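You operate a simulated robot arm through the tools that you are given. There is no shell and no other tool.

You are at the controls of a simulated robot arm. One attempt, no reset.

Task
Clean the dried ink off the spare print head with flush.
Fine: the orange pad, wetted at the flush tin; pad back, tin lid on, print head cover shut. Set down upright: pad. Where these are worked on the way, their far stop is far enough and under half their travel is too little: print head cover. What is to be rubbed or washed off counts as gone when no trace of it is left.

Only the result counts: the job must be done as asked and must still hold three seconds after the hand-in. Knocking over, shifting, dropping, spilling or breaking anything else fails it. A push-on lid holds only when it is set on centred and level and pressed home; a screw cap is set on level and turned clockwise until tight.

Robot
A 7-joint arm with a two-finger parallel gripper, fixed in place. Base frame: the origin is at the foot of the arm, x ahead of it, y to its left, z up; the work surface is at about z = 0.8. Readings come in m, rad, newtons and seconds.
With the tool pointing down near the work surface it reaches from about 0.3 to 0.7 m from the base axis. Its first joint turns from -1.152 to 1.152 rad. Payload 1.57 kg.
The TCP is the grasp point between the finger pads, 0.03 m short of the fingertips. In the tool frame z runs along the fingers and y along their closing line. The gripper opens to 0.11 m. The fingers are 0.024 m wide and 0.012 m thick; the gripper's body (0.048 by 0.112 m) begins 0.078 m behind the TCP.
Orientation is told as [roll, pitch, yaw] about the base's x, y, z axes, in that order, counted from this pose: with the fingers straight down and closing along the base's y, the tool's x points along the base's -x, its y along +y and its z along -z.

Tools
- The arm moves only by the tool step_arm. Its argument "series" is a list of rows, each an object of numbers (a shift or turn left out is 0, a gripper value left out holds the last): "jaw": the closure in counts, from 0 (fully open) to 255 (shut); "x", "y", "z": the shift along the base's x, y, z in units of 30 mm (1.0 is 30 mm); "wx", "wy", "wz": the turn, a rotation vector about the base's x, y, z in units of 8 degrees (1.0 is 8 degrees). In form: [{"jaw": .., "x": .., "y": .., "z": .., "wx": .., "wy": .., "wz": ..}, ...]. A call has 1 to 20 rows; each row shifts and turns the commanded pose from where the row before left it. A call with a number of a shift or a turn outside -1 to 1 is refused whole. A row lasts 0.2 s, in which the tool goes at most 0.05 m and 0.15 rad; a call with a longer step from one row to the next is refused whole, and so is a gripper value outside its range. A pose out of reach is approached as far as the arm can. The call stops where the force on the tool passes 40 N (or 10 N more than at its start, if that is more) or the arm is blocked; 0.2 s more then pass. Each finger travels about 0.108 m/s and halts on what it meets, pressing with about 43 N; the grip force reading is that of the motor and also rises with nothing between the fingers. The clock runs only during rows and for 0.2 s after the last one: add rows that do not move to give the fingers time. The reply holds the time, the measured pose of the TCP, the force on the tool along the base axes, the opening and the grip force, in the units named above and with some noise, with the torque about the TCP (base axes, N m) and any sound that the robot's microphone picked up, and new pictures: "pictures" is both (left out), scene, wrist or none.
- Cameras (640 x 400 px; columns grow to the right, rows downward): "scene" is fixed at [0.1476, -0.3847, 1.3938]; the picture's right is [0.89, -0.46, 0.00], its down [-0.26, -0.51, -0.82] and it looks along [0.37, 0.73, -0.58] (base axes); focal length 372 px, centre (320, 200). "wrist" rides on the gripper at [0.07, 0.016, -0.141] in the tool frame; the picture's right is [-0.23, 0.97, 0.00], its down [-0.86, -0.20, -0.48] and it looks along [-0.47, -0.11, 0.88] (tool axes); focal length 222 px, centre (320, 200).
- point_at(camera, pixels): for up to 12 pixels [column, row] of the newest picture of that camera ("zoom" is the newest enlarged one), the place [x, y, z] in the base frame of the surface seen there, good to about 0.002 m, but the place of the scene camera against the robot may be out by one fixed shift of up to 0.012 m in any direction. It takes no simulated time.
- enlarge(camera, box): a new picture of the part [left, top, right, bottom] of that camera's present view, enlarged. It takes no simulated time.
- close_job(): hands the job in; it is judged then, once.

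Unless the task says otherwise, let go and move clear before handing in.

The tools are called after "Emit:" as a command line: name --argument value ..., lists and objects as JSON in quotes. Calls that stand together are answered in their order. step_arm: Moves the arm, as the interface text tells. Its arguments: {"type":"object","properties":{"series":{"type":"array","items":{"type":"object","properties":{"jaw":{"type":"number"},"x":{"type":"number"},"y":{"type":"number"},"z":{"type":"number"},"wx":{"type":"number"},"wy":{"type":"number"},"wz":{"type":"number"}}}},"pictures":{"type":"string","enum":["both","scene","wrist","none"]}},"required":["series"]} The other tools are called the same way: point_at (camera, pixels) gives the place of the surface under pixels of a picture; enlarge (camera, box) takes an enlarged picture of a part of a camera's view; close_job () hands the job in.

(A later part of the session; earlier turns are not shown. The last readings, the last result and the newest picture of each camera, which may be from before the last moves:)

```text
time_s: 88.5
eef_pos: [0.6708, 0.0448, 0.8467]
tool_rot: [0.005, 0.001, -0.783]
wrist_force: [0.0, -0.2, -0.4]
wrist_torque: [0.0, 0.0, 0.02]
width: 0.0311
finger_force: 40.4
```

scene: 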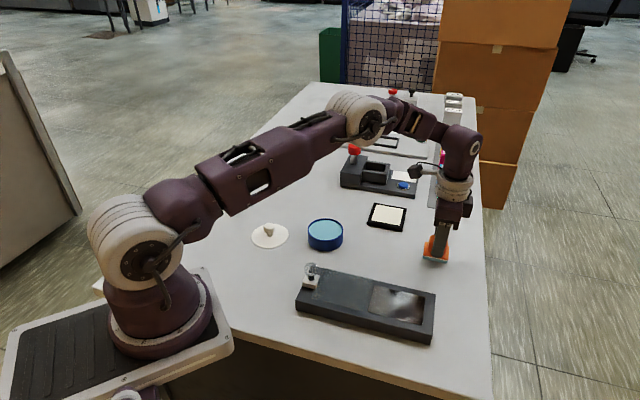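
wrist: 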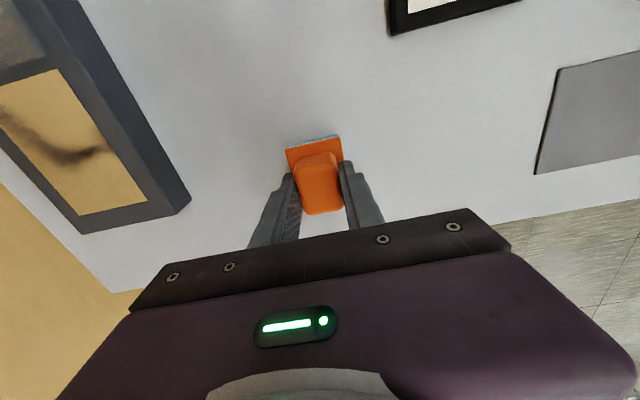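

Emit:
step_arm --series '[{"z": -0.03}, {"z": -0.02}, {}]' --pictures "scene"

Emit:
enlarge --camera "scene" --box '[410, 225, 470, 275]'

```text
time_s: 89.3
eef_pos: [0.6697, 0.0441, 0.8463]
tool_rot: [0.005, 0.001, -0.786]
wrist_force: [0.1, 0.4, 2.1]
wrist_torque: [-0.08, -0.01, 0.02]
width: 0.0312
finger_force: 40.0
```

scene: 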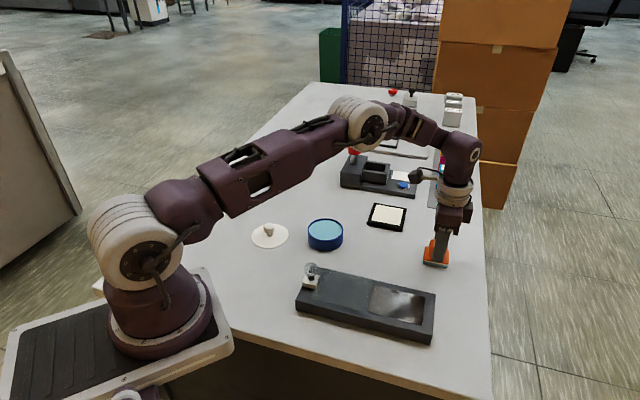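

```text
8.00 times, centred on (440, 250) of scene
```

zoom: 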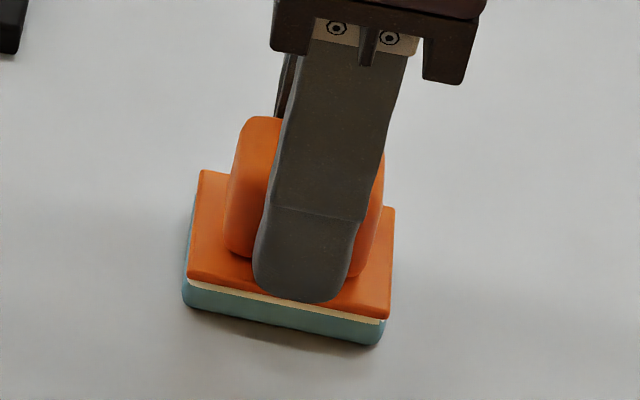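

Contact reads 2 N, so the pad is on the table. I'll lower a hair more, open, and rise straight up.

Emit:
step_arm --series '[{"z": -0.01}, {}, {"jaw": 0}, {"jaw": 0}, {"jaw": 0}, {"jaw": 0}, {"z": 0.3}, {"z": 0.9}, {"z": 0.9}, {"z": 0.9}, {}]'

Emit:
enlarge --camera "scene" --box '[410, 225, 470, 275]'

Emit:
enlarge --camera "wrist" --box '[260, 90, 390, 215]'

```text
time_s: 91.8
eef_pos: [0.6682, 0.0442, 0.935]
tool_rot: [0.006, 0.002, -0.787]
wrist_force: [-1.0, -0.1, 0.4]
wrist_torque: [-0.01, 0.0, -0.02]
width: 0.1101
finger_force: 0.0
```

scene: 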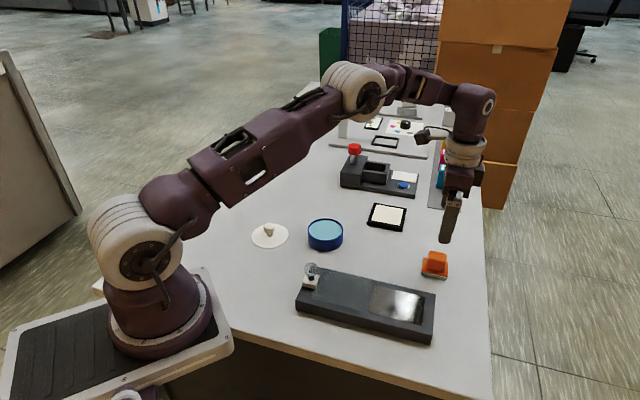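
wrist: 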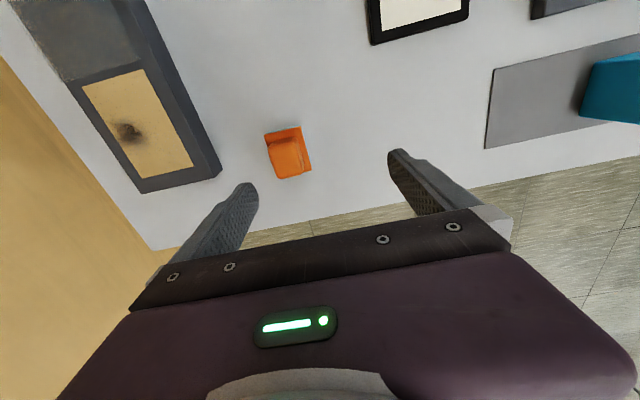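

```text
8.00 times, centred on (440, 250) of scene
```

zoom: 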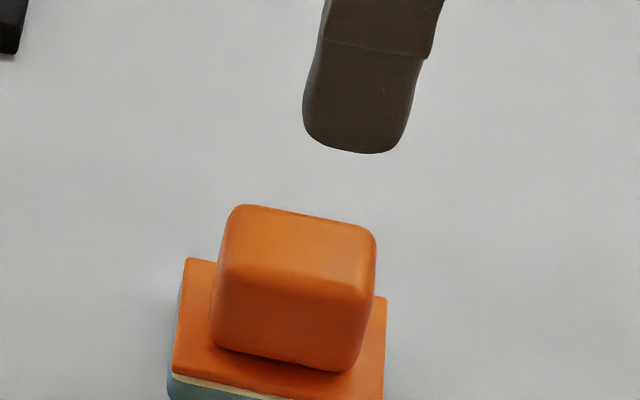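

```text
3.20 times, centred on (325, 152) of wrist
```

zoom: 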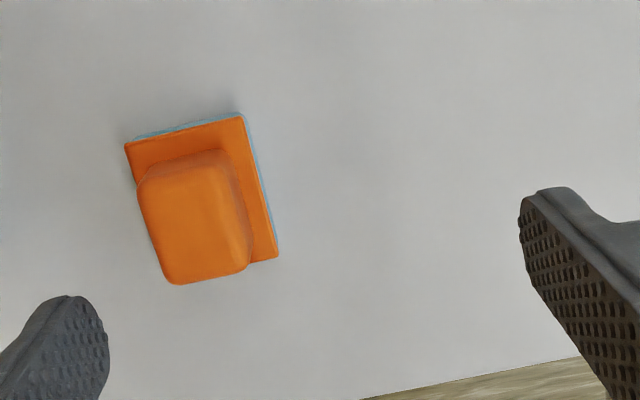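

The pad was dragged sideways when the jaws opened; it now sits at (290,152) in the wrist picture rather than centred. I'll measure how far it moved.

Emit:
point_at --camera "zoom" --pixels '[[148, 195], [228, 168], [245, 258], [173, 277], [195, 225], [130, 148], [240, 118], [274, 254], [165, 280], [255, 200], [138, 175]]'

Emit:
point_at --camera "scene" --pixels '[[436, 258], [424, 258], [446, 263], [434, 250], [423, 274], [446, 278]]'

Emit:
enlarge --camera "scene" --box '[405, 235, 465, 290]'

```text
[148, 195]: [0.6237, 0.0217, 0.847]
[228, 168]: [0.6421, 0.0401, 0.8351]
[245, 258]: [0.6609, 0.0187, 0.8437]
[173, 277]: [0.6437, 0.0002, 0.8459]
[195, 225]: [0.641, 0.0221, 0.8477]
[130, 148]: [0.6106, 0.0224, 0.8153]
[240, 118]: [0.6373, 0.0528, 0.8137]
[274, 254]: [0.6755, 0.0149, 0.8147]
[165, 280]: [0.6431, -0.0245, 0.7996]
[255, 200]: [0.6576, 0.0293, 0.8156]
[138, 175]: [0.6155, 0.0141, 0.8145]
```

```text
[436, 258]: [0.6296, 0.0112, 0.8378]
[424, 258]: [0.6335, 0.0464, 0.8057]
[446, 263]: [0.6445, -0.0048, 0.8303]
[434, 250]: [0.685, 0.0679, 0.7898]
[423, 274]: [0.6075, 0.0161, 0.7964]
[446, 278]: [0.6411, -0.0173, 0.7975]
```

```text
7.27 times, centred on (435, 262) of scene
```

zoom: 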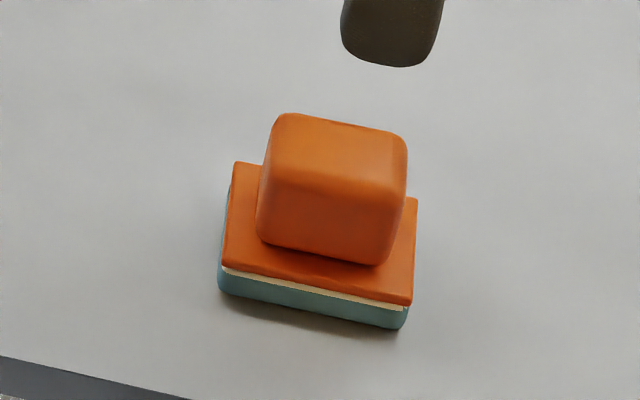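

The pad is upright but moved 36 mm to (0.6425, 0.020), likely dragged by a fingertip touching its plate. I'll regrip higher on the handle, fingertips well clear of the plate, and move it back.

Emit:
step_arm --series '[{"x": -0.43, "y": -0.4, "wx": -0.04}, {"x": -0.43, "y": -0.4}, {"z": -0.8}, {"z": -0.8}, {}]'

Emit:
enlarge --camera "wrist" --box '[260, 90, 390, 215]'

```text
time_s: 93.0
eef_pos: [0.6425, 0.0215, 0.8859]
tool_rot: [0.001, -0.001, -0.786]
wrist_force: [-0.2, 0.1, 0.0]
wrist_torque: [0.0, -0.03, -0.01]
width: 0.1102
finger_force: 0.0
```

scene: 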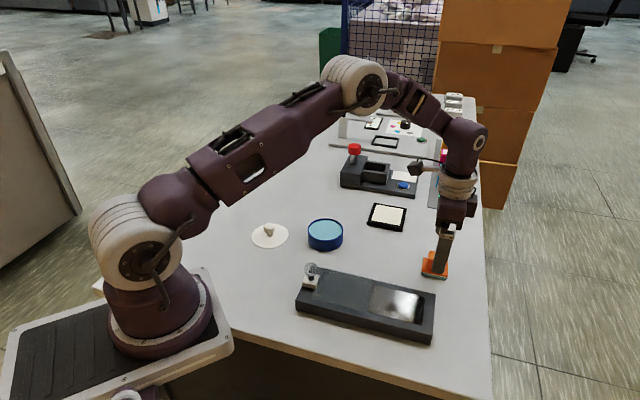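
wrist: 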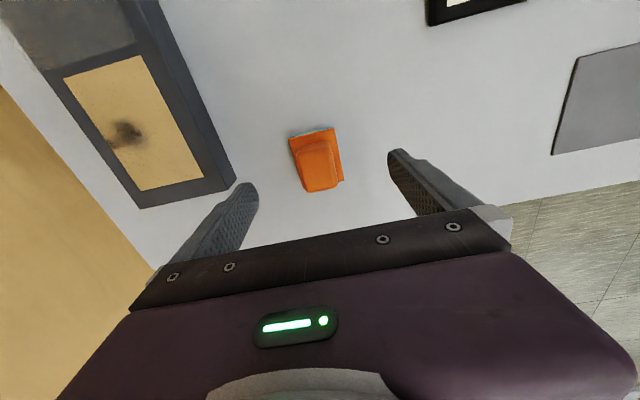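

```text
3.20 times, centred on (325, 152) of wrist
```

zoom: 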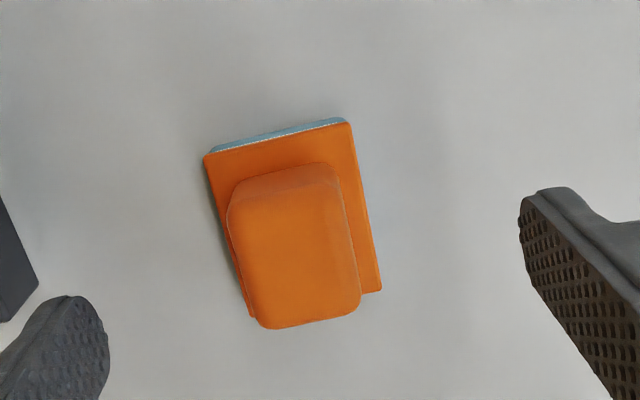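

I'll measure the handle from this closer view to centre the jaws on it.

Emit:
point_at --camera "zoom" --pixels '[[236, 215], [337, 192], [355, 303], [265, 321], [297, 258], [210, 160], [345, 128], [378, 286], [252, 312]]'

```text
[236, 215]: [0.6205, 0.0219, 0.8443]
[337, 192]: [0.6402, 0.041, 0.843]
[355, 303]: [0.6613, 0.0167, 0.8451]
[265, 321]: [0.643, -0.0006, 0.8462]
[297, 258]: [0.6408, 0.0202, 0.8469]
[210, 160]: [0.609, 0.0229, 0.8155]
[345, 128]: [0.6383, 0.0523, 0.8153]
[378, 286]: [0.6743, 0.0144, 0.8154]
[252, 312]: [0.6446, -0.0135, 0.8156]
```

The handle centre is (0.641, 0.0198), so I'll shift about 2 mm and lower to z 0.852, then close.

Emit:
step_arm --series '[{"x": -0.04, "y": -0.06, "z": -0.3}, {"z": -0.5}, {"z": -0.33}, {}, {"jaw": 255}, {"jaw": 255}, {"jaw": 255}, {"jaw": 255}, {"jaw": 255}]'

Emit:
enlarge --camera "scene" --box '[405, 225, 475, 285]'

```text
time_s: 95.0
eef_pos: [0.6415, 0.019, 0.8544]
tool_rot: [0.003, -0.002, -0.785]
wrist_force: [-1.0, 0.6, 0.1]
wrist_torque: [0.01, 0.0, 0.03]
width: 0.0309
finger_force: 39.1
```

scene: 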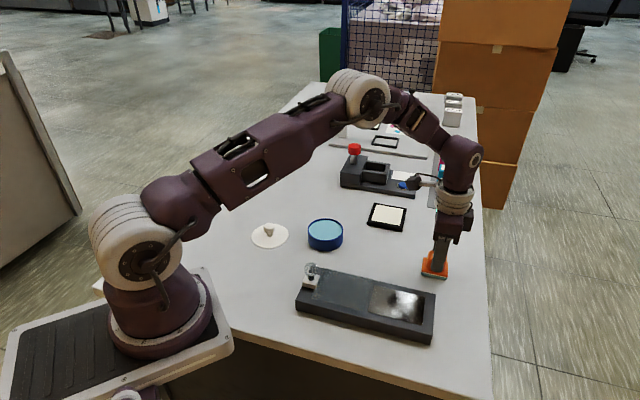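
wrist: 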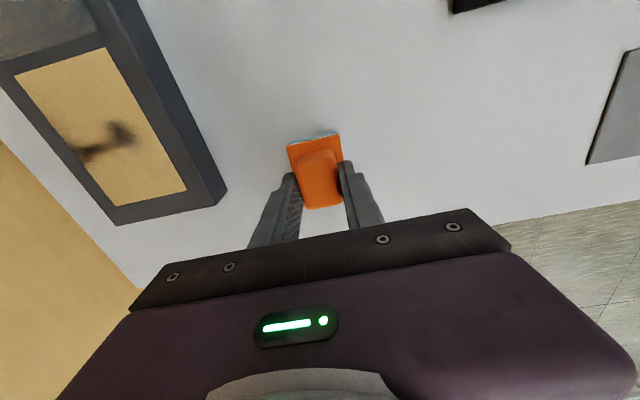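

```text
6.67 times, centred on (440, 255) of scene
```

zoom: 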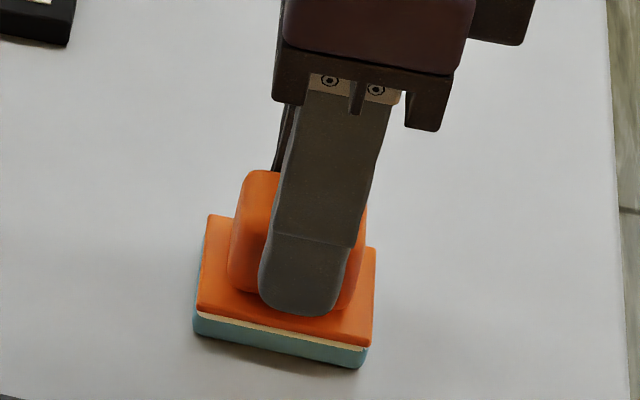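

The pad is held with the fingertips well above its plate. I'll lift 15 mm, move it back by (27, 26.5) mm, and lower to the same height.

Emit:
step_arm --series '[{"z": 0.25}, {"z": 0.25}, {"x": 0.45, "y": 0.44}, {"x": 0.443, "y": 0.443}, {}, {"z": -0.2}, {"z": -0.2}, {"z": -0.07}, {}]'

Emit:
enlarge --camera "scene" --box '[405, 225, 475, 285]'

```text
time_s: 97.0
eef_pos: [0.6688, 0.0458, 0.8528]
tool_rot: [0.003, -0.002, -0.784]
wrist_force: [0.1, -0.3, 0.5]
wrist_torque: [0.01, 0.02, 0.01]
width: 0.0311
finger_force: 39.9
```

scene: 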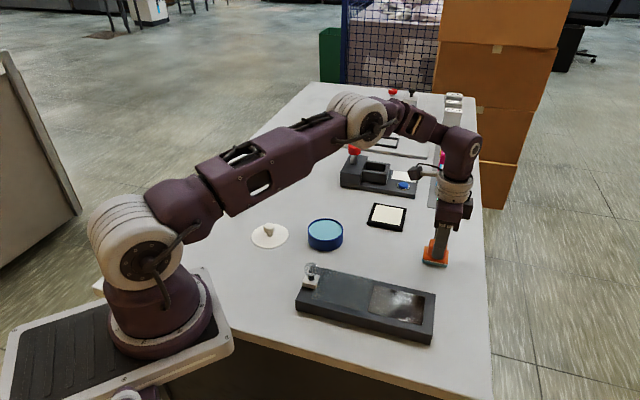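
wrist: 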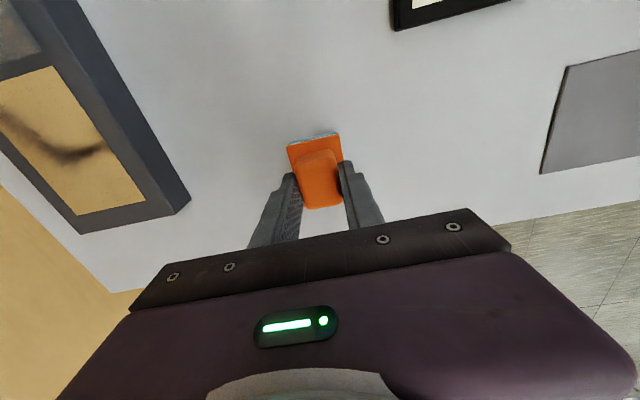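

```text
6.67 times, centred on (440, 255) of scene
```

zoom: 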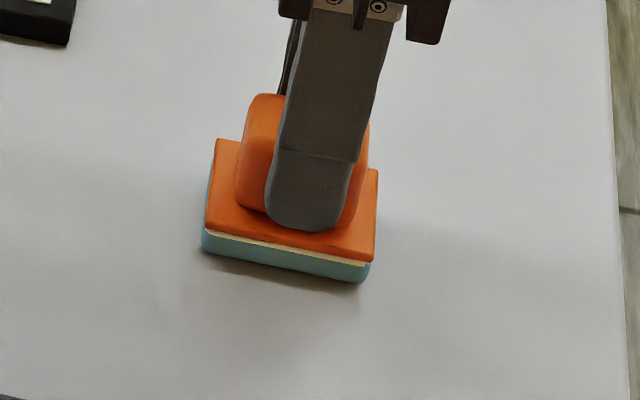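

The pad is over its original spot with a small shadow. I'll lower half-millimetre steps to contact.

Emit:
step_arm --series '[{"z": -0.02}, {"z": -0.015}, {}]' --pictures "none"

```text
time_s: 97.8
eef_pos: [0.6687, 0.0467, 0.8537]
tool_rot: [0.002, -0.003, -0.784]
wrist_force: [-0.3, 1.3, 9.0]
wrist_torque: [0.03, 0.2, -0.01]
width: 0.0306
finger_force: 40.1
```

Contact reads 9 N. I'll ease off slightly and open partway, then look.

Emit:
step_arm --series '[{"z": 0.008}, {}, {"jaw": 140}, {"jaw": 140}, {"jaw": 140}]'

Emit:
enlarge --camera "scene" --box '[405, 225, 475, 285]'

```text
time_s: 99.0
eef_pos: [0.6689, 0.0461, 0.8544]
tool_rot: [0.003, -0.002, -0.784]
wrist_force: [0.6, -0.4, -0.2]
wrist_torque: [0.0, 0.01, 0.01]
width: 0.0497
finger_force: 0.1
```

scene: 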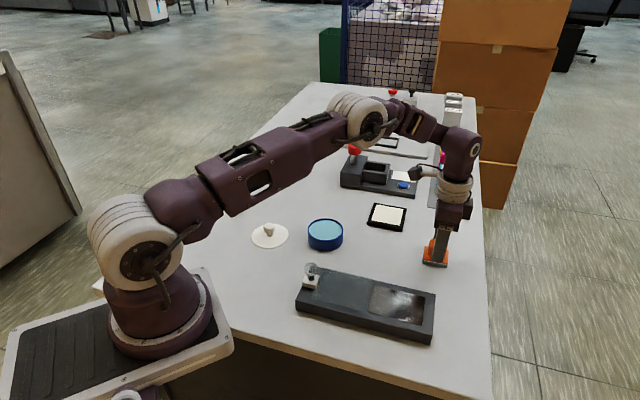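
wrist: 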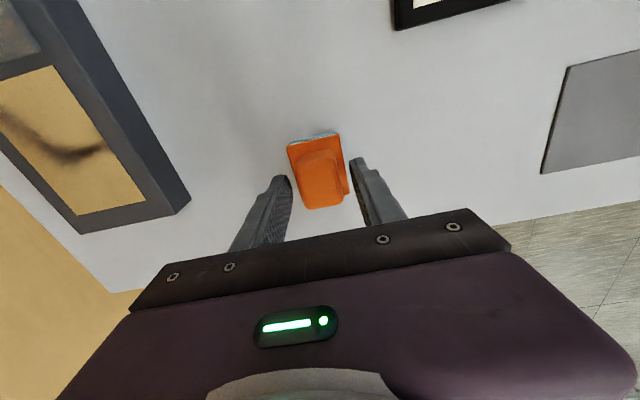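

```text
6.67 times, centred on (440, 255) of scene
```

zoom: 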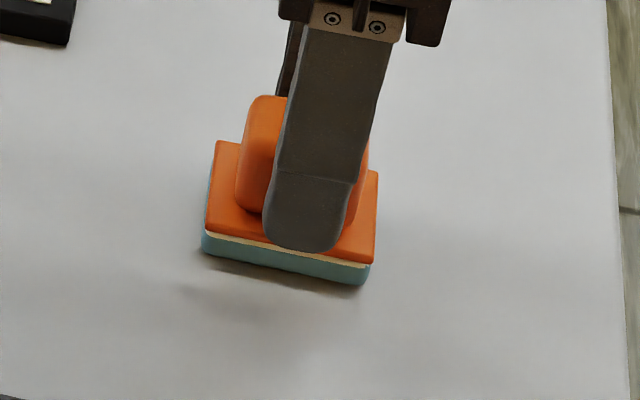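

The jaws opened evenly and the pad stayed put. I'll rise straight up, then open fully and verify its position.

Emit:
step_arm --series '[{"z": 0.4}, {"z": 0.8}, {"z": 0.8}, {"z": 0.7, "jaw": 0}, {"jaw": 0}]'

Emit:
enlarge --camera "wrist" --box '[260, 90, 390, 215]'

Emit:
point_at --camera "zoom" --pixels '[[316, 212], [244, 140], [356, 112], [382, 243], [276, 264]]'

```text
time_s: 100.2
eef_pos: [0.6705, 0.0448, 0.9335]
tool_rot: [0.002, -0.003, -0.785]
wrist_force: [0.6, 0.0, -0.1]
wrist_torque: [0.0, -0.01, -0.01]
width: 0.11
finger_force: 0.1
```

scene: 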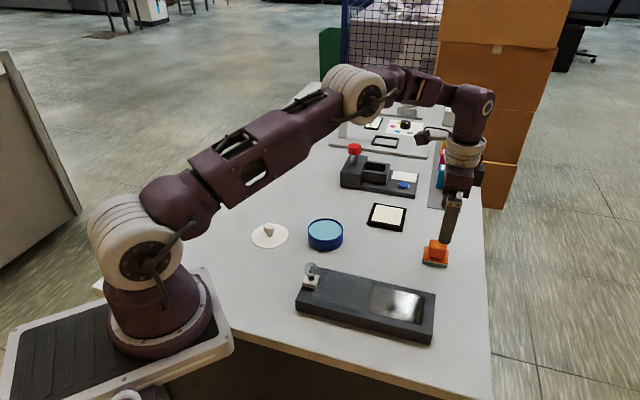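
wrist: 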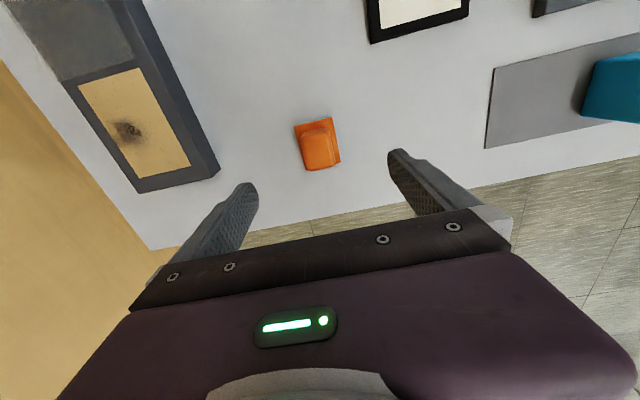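

```text
3.20 times, centred on (325, 152) of wrist
```

zoom: 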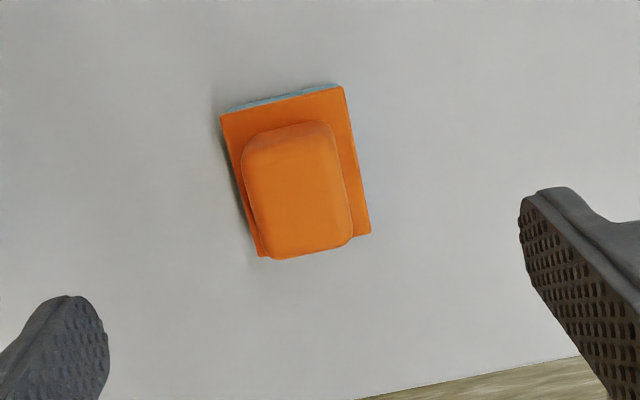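

```text
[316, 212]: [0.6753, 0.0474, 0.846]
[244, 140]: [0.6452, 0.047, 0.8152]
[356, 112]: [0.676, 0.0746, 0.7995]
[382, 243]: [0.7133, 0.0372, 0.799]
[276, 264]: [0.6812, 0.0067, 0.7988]
```

I'll read the pad's actual corners in this zoom to confirm its position.

Emit:
point_at --camera "zoom" --pixels '[[226, 122], [337, 93], [366, 230], [264, 252], [247, 158], [333, 140], [348, 235], [275, 252]]'

Emit:
point_at --camera "scene" --pixels '[[436, 243], [436, 254], [436, 263]]'

Emit:
enlarge --camera "scene" --box '[280, 205, 460, 345]'

```text
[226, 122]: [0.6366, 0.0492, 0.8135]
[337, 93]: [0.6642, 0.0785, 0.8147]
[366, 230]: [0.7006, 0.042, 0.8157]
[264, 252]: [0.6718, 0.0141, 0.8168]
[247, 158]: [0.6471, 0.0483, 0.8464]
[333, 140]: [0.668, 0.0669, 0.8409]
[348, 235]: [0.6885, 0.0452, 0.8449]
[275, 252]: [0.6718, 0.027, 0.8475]
```

```text
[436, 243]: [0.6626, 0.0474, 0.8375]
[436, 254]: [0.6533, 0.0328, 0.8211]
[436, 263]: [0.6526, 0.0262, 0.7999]
```

```text
2.86 times, centred on (370, 275) of scene
```

zoom: 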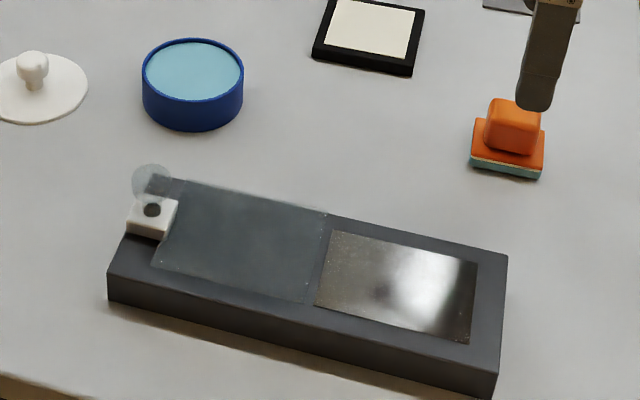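

The pad is back at (0.6683, 0.046), matching its original centre, and upright. Now for the lid: I'll move over it at about (0.3605, 0.2995) and re-measure the knob.

Emit:
step_arm --series '[{"z": 0.5, "x": -0.5, "y": 0.4}, {"x": -0.86, "y": 0.707}, {"x": -0.86, "y": 0.707}, {"x": -0.86, "y": 0.707}, {"x": -0.86, "y": 0.707}, {"x": -0.86, "y": 0.707}, {"x": -0.86, "y": 0.707}, {"x": -0.86, "y": 0.707}, {"x": -0.86, "y": 0.707}, {"x": -0.86, "y": 0.707}, {"x": -0.86, "y": 0.707}, {"x": -0.86, "y": 0.707}, {"x": -0.4, "y": 0.32}, {"z": -0.7}, {"z": -0.7}, {}]'

Emit:
enlarge --camera "wrist" --box '[260, 90, 380, 210]'

```text
time_s: 103.5
eef_pos: [0.359, 0.2995, 0.9084]
tool_rot: [0.003, -0.001, -0.786]
wrist_force: [0.0, -0.9, 0.1]
wrist_torque: [0.0, -0.03, 0.01]
width: 0.11
finger_force: 0.0
```

scene: 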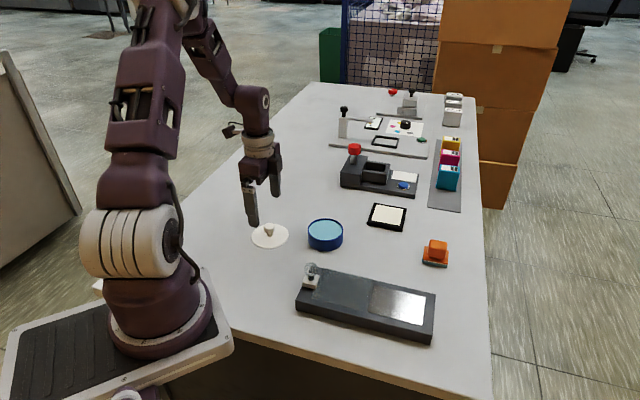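
wrist: 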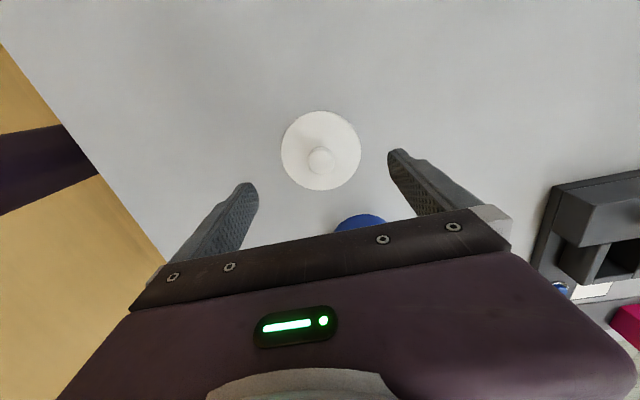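

```text
3.33 times, centred on (320, 150) of wrist
```

zoom: 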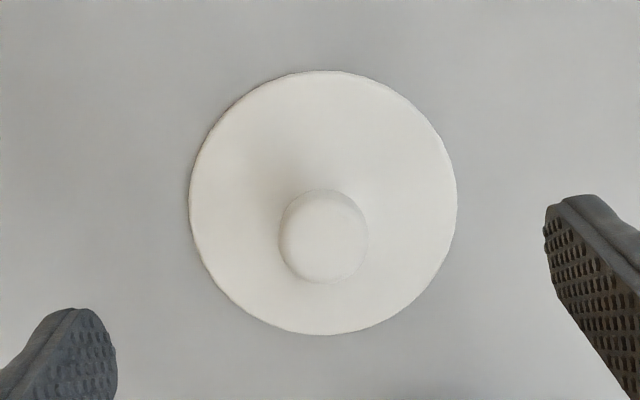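

Emit:
point_at --camera "zoom" --pixels '[[323, 240], [284, 245], [362, 230], [320, 204], [325, 276], [193, 210], [453, 195], [322, 75], [325, 331]]'

```text
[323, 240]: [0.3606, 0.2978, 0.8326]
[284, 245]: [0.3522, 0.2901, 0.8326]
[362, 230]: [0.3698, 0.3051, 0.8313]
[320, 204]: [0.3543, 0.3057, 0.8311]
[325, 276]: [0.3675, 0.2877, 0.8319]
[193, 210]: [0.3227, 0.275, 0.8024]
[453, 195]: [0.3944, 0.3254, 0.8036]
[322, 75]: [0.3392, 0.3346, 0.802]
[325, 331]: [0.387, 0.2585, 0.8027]
```

The knob centre reads (0.361, 0.2975). I'll shift 1.5 mm toward it, lower to TCP z 0.840 and close.

Emit:
step_arm --series '[{"x": 0.05, "y": -0.05, "z": -0.7}, {"z": -0.8}, {"z": -0.6}, {"z": -0.15}, {}]'

Emit:
enlarge --camera "scene" --box '[235, 195, 325, 260]'

Emit:
point_at --camera "wrist" --pixels '[[319, 183], [304, 186], [334, 182], [318, 172], [320, 198]]'

```text
time_s: 104.8
eef_pos: [0.3606, 0.2975, 0.8412]
tool_rot: [0.001, -0.002, -0.786]
wrist_force: [0.0, -0.6, 0.4]
wrist_torque: [-0.02, 0.02, 0.02]
width: 0.1102
finger_force: 0.0
```

scene: 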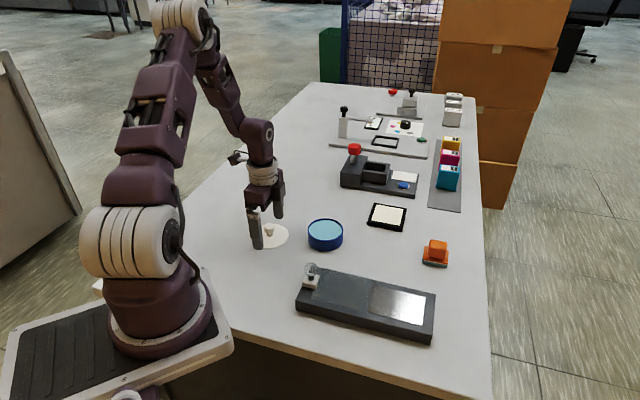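
wrist: 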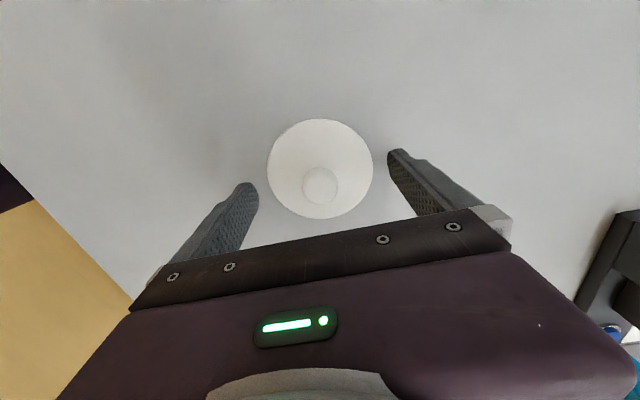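

```text
6.15 times, centred on (280, 228) of scene
```

zoom: 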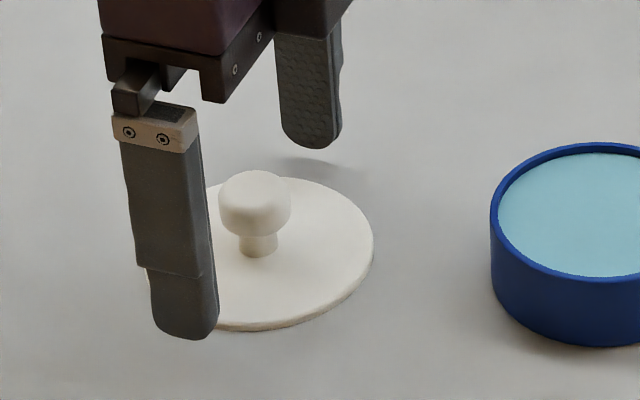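

```text
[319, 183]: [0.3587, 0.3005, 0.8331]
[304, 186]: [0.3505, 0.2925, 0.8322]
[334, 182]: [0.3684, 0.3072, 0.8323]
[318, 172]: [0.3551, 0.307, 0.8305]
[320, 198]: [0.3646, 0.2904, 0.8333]
```

The knob is within 2 mm of the TCP. I'll nudge 1 mm and close on it.

Emit:
step_arm --series '[{"x": -0.03, "y": 0.045}, {"jaw": 255}, {"jaw": 255}, {"jaw": 255}, {"jaw": 255}, {"jaw": 255}]'

Emit:
enlarge --camera "scene" --box '[235, 195, 325, 260]'

Emit:
point_at --camera "wrist" --pixels '[[319, 183], [318, 172], [320, 198], [275, 165], [365, 160], [318, 125]]'

```text
time_s: 106.2
eef_pos: [0.3605, 0.2984, 0.8409]
tool_rot: [0.001, -0.001, -0.786]
wrist_force: [-0.3, -0.4, -0.7]
wrist_torque: [-0.01, -0.03, 0.0]
width: 0.0264
finger_force: 36.9
```

scene: 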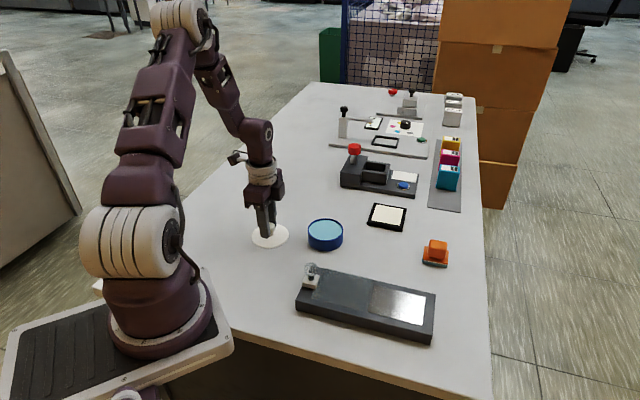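
wrist: 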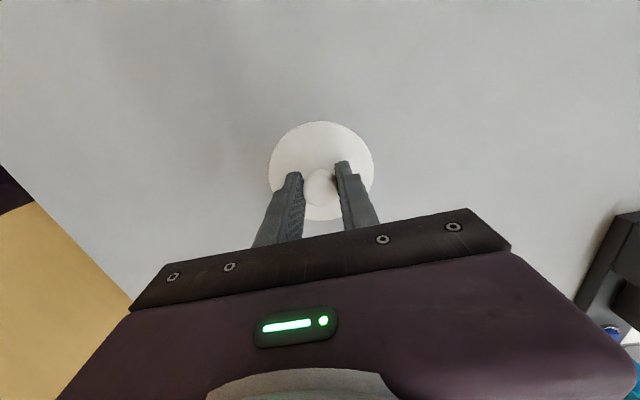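

```text
6.15 times, centred on (280, 228) of scene
```

zoom: 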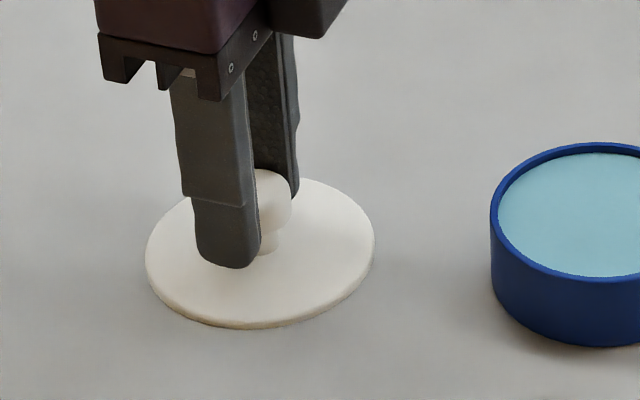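

```text
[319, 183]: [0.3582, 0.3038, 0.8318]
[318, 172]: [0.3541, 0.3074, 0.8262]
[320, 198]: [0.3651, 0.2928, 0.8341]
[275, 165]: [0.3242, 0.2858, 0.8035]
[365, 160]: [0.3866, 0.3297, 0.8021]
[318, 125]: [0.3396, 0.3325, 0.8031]
```

The lid is gripped in the same relation as before. I'll lift it and carry it over the tin, then check alignment.

Emit:
step_arm --series '[{"z": 0.3}, {"z": 0.8}, {"z": 0.9}, {"z": 0.6}, {"x": 0.765, "y": -0.483}, {"x": 0.765, "y": -0.483}, {"x": 0.765, "y": -0.483}, {"x": 0.765, "y": -0.483}, {"x": 0.765, "y": -0.483}, {}, {}]'

Emit:
enlarge --camera "scene" --box '[275, 170, 375, 260]'

Emit:
enlarge --camera "wrist" --box '[250, 90, 390, 230]'

```text
time_s: 108.5
eef_pos: [0.4726, 0.2265, 0.915]
tool_rot: [0.001, -0.001, -0.784]
wrist_force: [-0.1, 0.2, -0.1]
wrist_torque: [-0.01, 0.01, 0.0]
width: 0.0266
finger_force: 37.7
```

scene: 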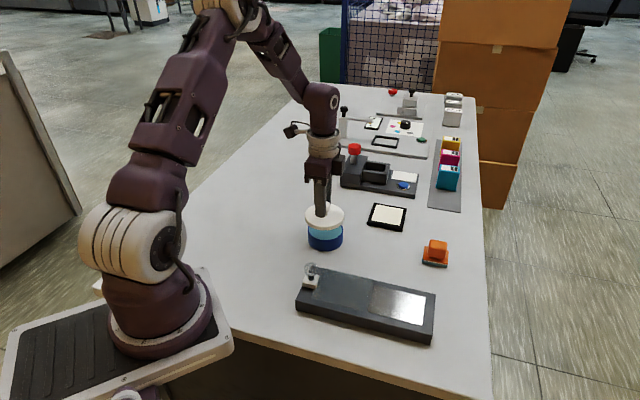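
wrist: 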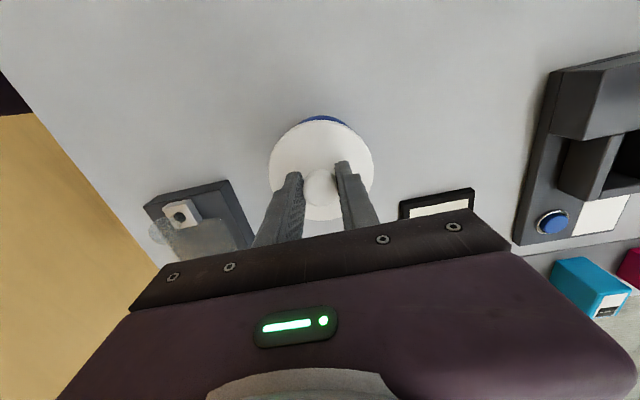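

```text
4.44 times, centred on (325, 215) of scene
```

zoom: 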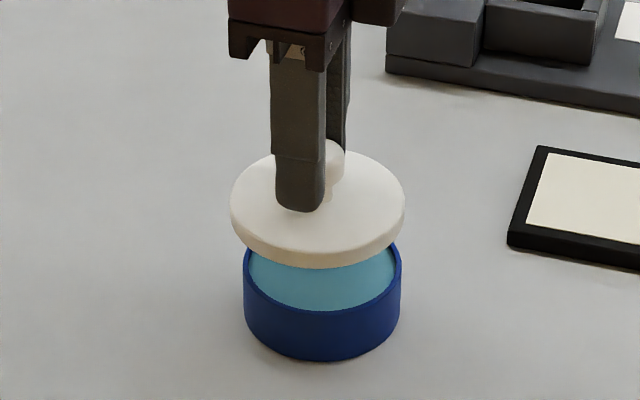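

```text
2.86 times, centred on (320, 160) of wrist
```

zoom: 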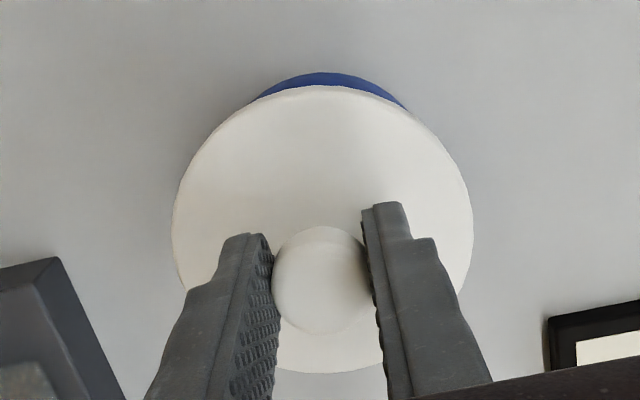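

In the scene zoom the lid centre (317) is left of the tin centre (322), and the TCP reads 2.6 mm short in x, which agree. I'll correct that and lower to just above the rim.

Emit:
step_arm --series '[{"x": 0.087, "y": -0.025}, {"z": -0.5}, {"z": -0.4}, {}, {}]'

Emit:
enlarge --camera "scene" --box '[290, 190, 360, 255]'

Emit:
enlarge --camera "wrist" --box '[250, 90, 390, 230]'

```text
time_s: 109.8
eef_pos: [0.4774, 0.2269, 0.8888]
tool_rot: [0.0, -0.001, -0.785]
wrist_force: [0.1, -0.3, -0.8]
wrist_torque: [-0.02, 0.01, 0.01]
width: 0.0263
finger_force: 37.4
```

scene: 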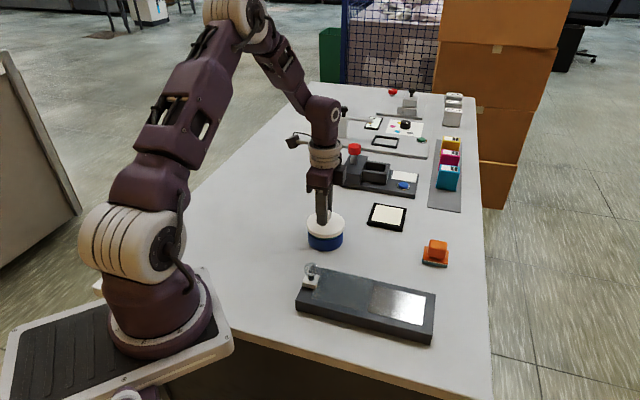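
wrist: 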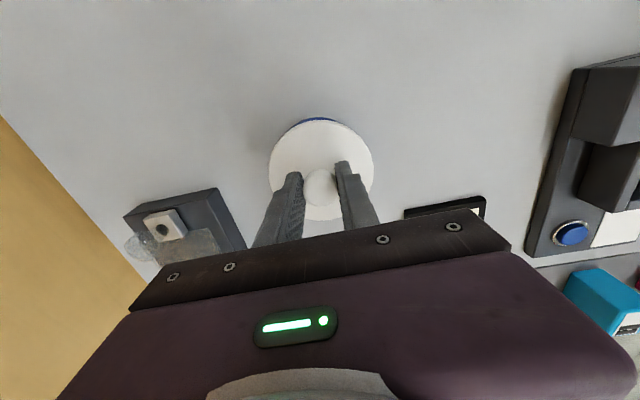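

```text
6.15 times, centred on (325, 222) of scene
```

zoom: 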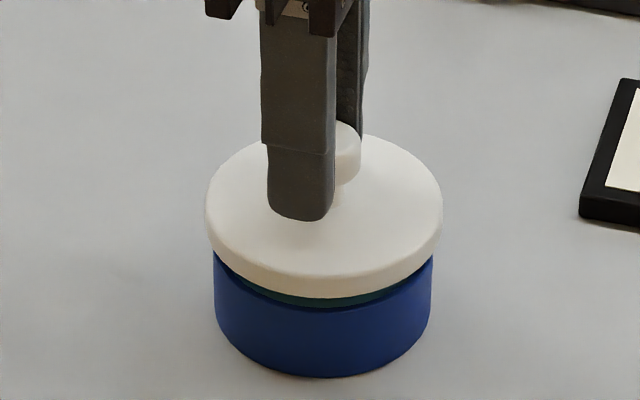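

```text
2.86 times, centred on (320, 160) of wrist
```

zoom: 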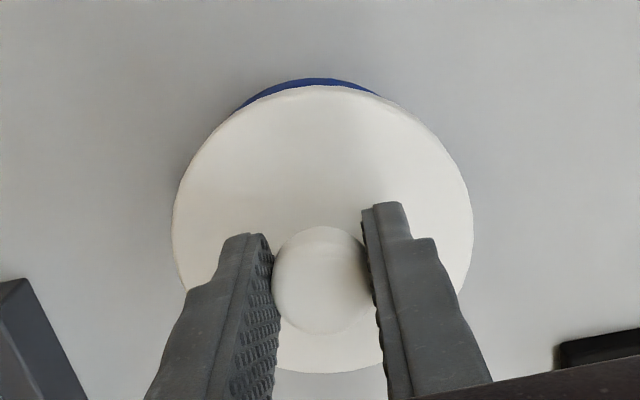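

The blue crescent in the wrist zoom is centred at about x=308 against the lid's 322, so the lid is about 2.5 mm too far in +x. I'll nudge it back and re-check.

Emit:
step_arm --series '[{"x": -0.07, "y": -0.035}, {}, {}]'

Emit:
enlarge --camera "wrist" --box '[250, 90, 390, 230]'

Emit:
enlarge --camera "scene" --box '[290, 190, 360, 255]'

```text
time_s: 110.5
eef_pos: [0.474, 0.2248, 0.8908]
tool_rot: [0.001, -0.001, -0.785]
wrist_force: [0.1, 0.0, -0.8]
wrist_torque: [-0.03, 0.01, -0.02]
width: 0.0268
finger_force: 37.5
```

scene: 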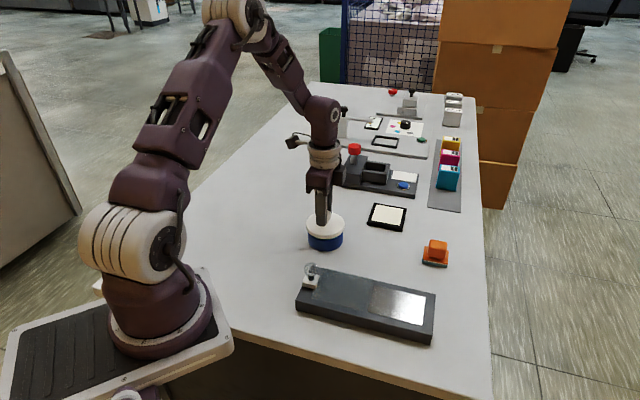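
wrist: 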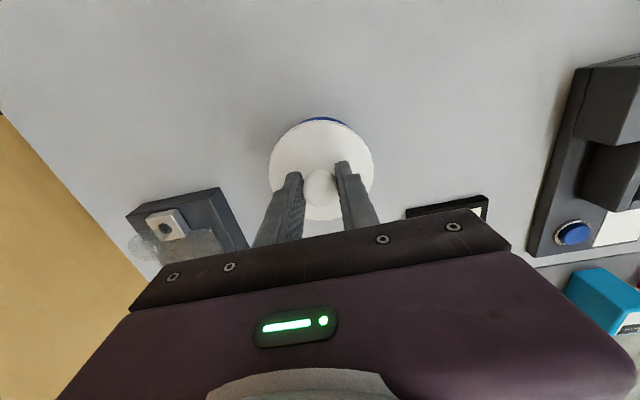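

```text
2.86 times, centred on (320, 160) of wrist
```

zoom: 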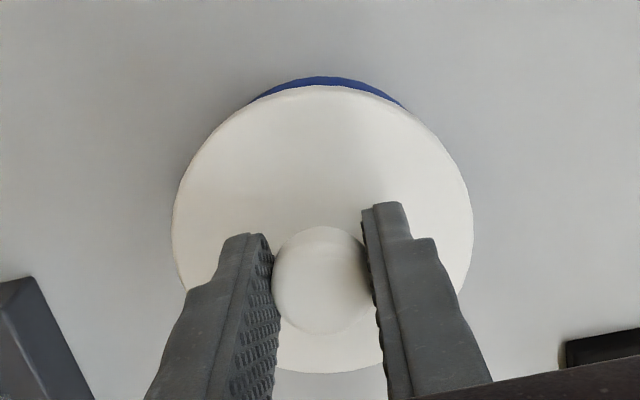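

```text
6.15 times, centred on (325, 222) of scene
```

zoom: 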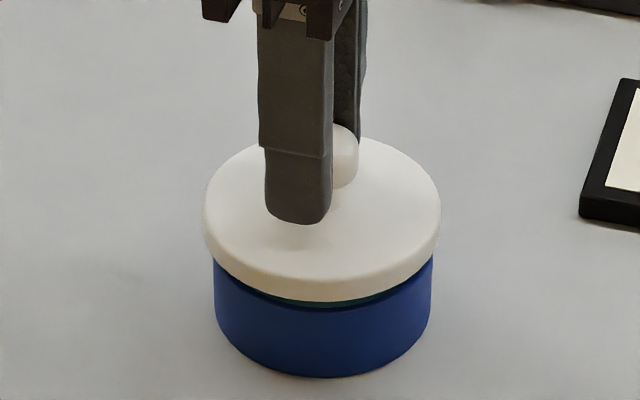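

Now the crescent is centred at about 330, about 1 mm the other way. I'll nudge half back and lower toward the rim.

Emit:
step_arm --series '[{"x": 0.03, "y": 0.03}, {"z": -0.2}, {}, {}]'

Emit:
enlarge --camera "wrist" --box '[250, 90, 390, 230]'

Emit:
enlarge --camera "scene" --box '[290, 190, 360, 255]'

```text
time_s: 111.5
eef_pos: [0.4744, 0.2264, 0.8837]
tool_rot: [0.002, -0.002, -0.786]
wrist_force: [-0.5, -0.3, -0.8]
wrist_torque: [0.0, 0.04, -0.01]
width: 0.0262
finger_force: 37.3
```

scene: 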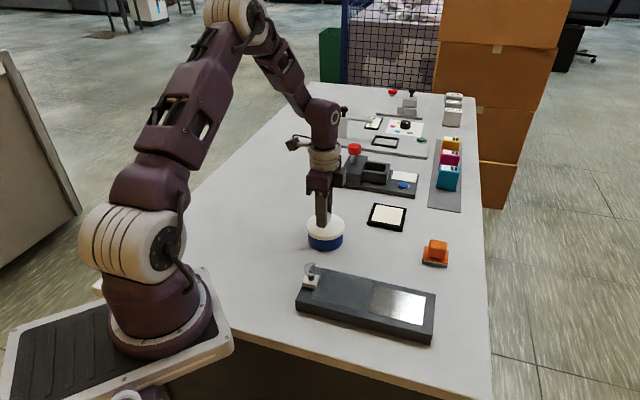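
wrist: 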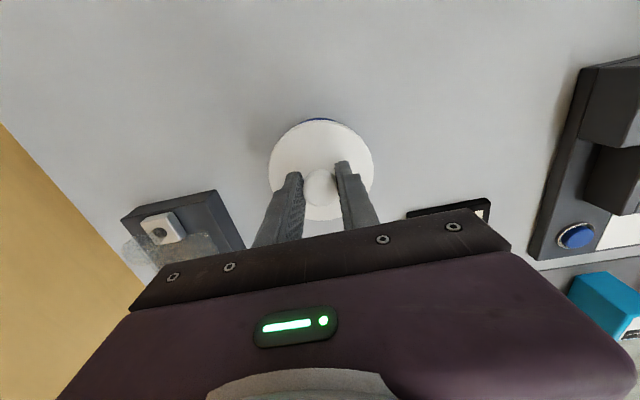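

```text
2.86 times, centred on (320, 160) of wrist
```

zoom: 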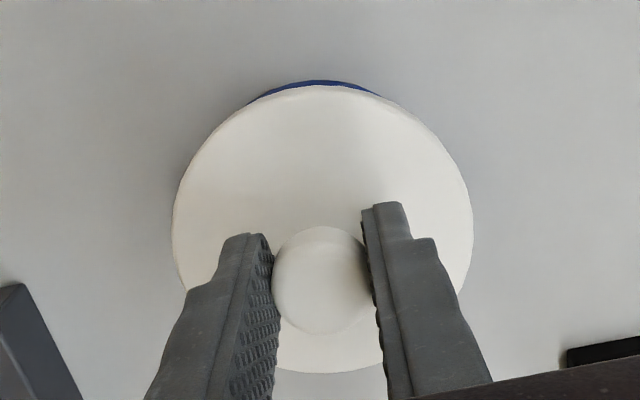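

```text
6.15 times, centred on (325, 222) of scene
```

zoom: 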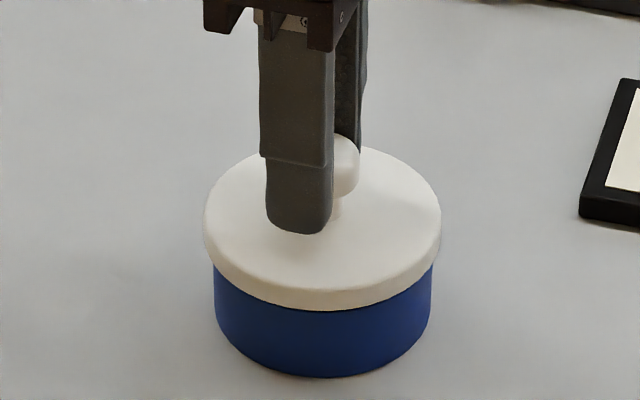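

Combining both views, the lid should go about 2 mm in -y. I'll nudge and lower gently onto the rim.

Emit:
step_arm --series '[{"x": 0.015, "y": -0.05}, {"z": -0.1}, {"z": -0.08}, {"z": -0.05}, {}]'

Emit:
enlarge --camera "wrist" --box '[250, 90, 390, 230]'

Emit:
enlarge --camera "scene" --box '[290, 190, 360, 255]'

```text
time_s: 112.8
eef_pos: [0.4762, 0.2237, 0.8774]
tool_rot: [0.003, -0.002, -0.784]
wrist_force: [0.6, 0.2, -0.8]
wrist_torque: [-0.01, 0.0, 0.0]
width: 0.0264
finger_force: 37.1
```

scene: 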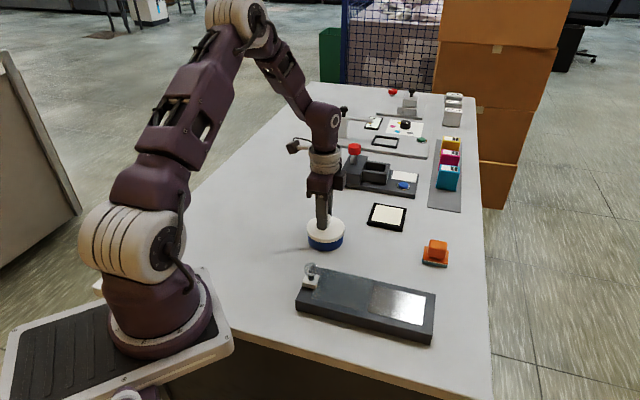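
wrist: 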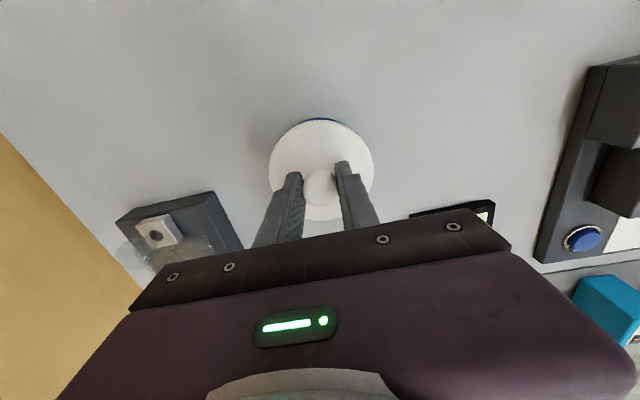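

```text
2.86 times, centred on (320, 160) of wrist
```

zoom: 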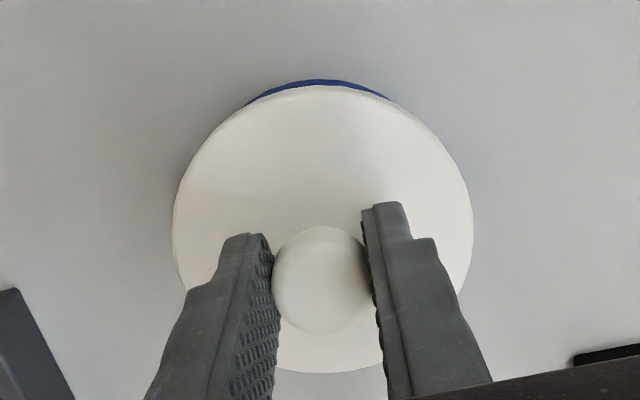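

```text
6.15 times, centred on (325, 222) of scene
```

zoom: 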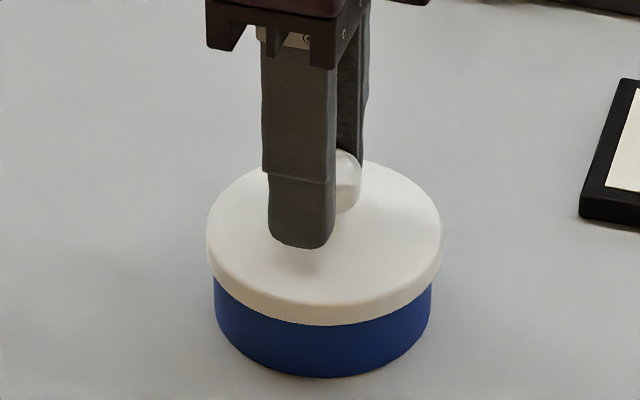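

Both views now agree: the lid is centred (lid 324 vs tin 323 in the scene zoom, crescent 319 vs 322 in the wrist zoom). I'll press straight down in small steps and listen for the snap.

Emit:
step_arm --series '[{"z": -0.05}, {"z": -0.05}, {"z": -0.04}, {"z": -0.03}, {}]' --pictures "scene"

Emit:
enlarge --camera "scene" --box '[290, 190, 360, 255]'

```text
time_s: 114.0
eef_pos: [0.4767, 0.2253, 0.8725]
tool_rot: [0.002, -0.001, -0.787]
wrist_force: [-6.8, -2.2, 18.0]
wrist_torque: [-0.07, 0.17, -0.03]
width: 0.0267
finger_force: 37.3
heard: snap
```

scene: 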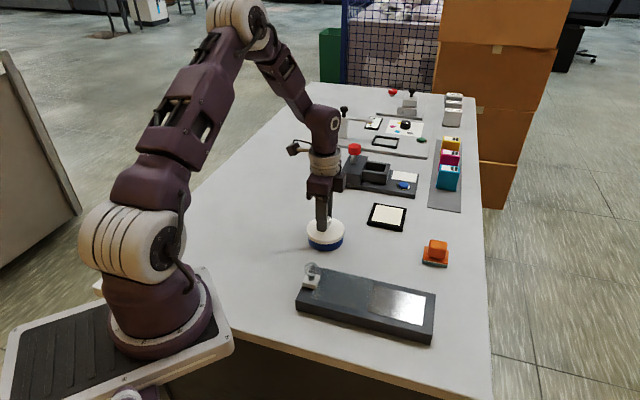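

```text
6.15 times, centred on (325, 222) of scene
```

zoom: 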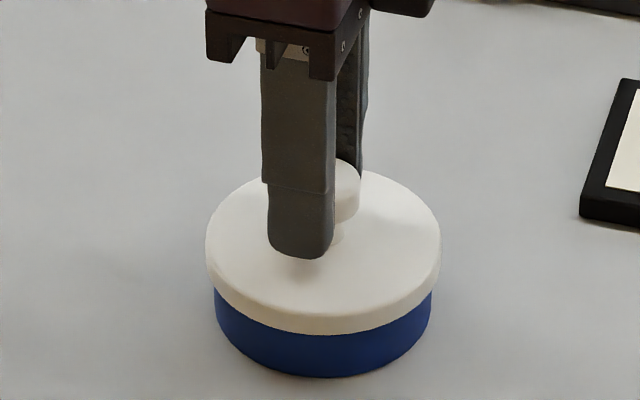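

A "snap" was heard and the lid looks level and fully down. I'll press a touch more, relieve the load, and open the jaws.

Emit:
step_arm --series '[{"z": -0.012}, {}, {"z": 0.02, "x": -0.01}, {}]' --pictures "none"

```text
time_s: 115.0
eef_pos: [0.4749, 0.2255, 0.8721]
tool_rot: [0.001, -0.004, -0.785]
wrist_force: [-2.9, -7.5, 10.8]
wrist_torque: [-0.13, 0.03, -0.06]
width: 0.0265
finger_force: 37.9
```

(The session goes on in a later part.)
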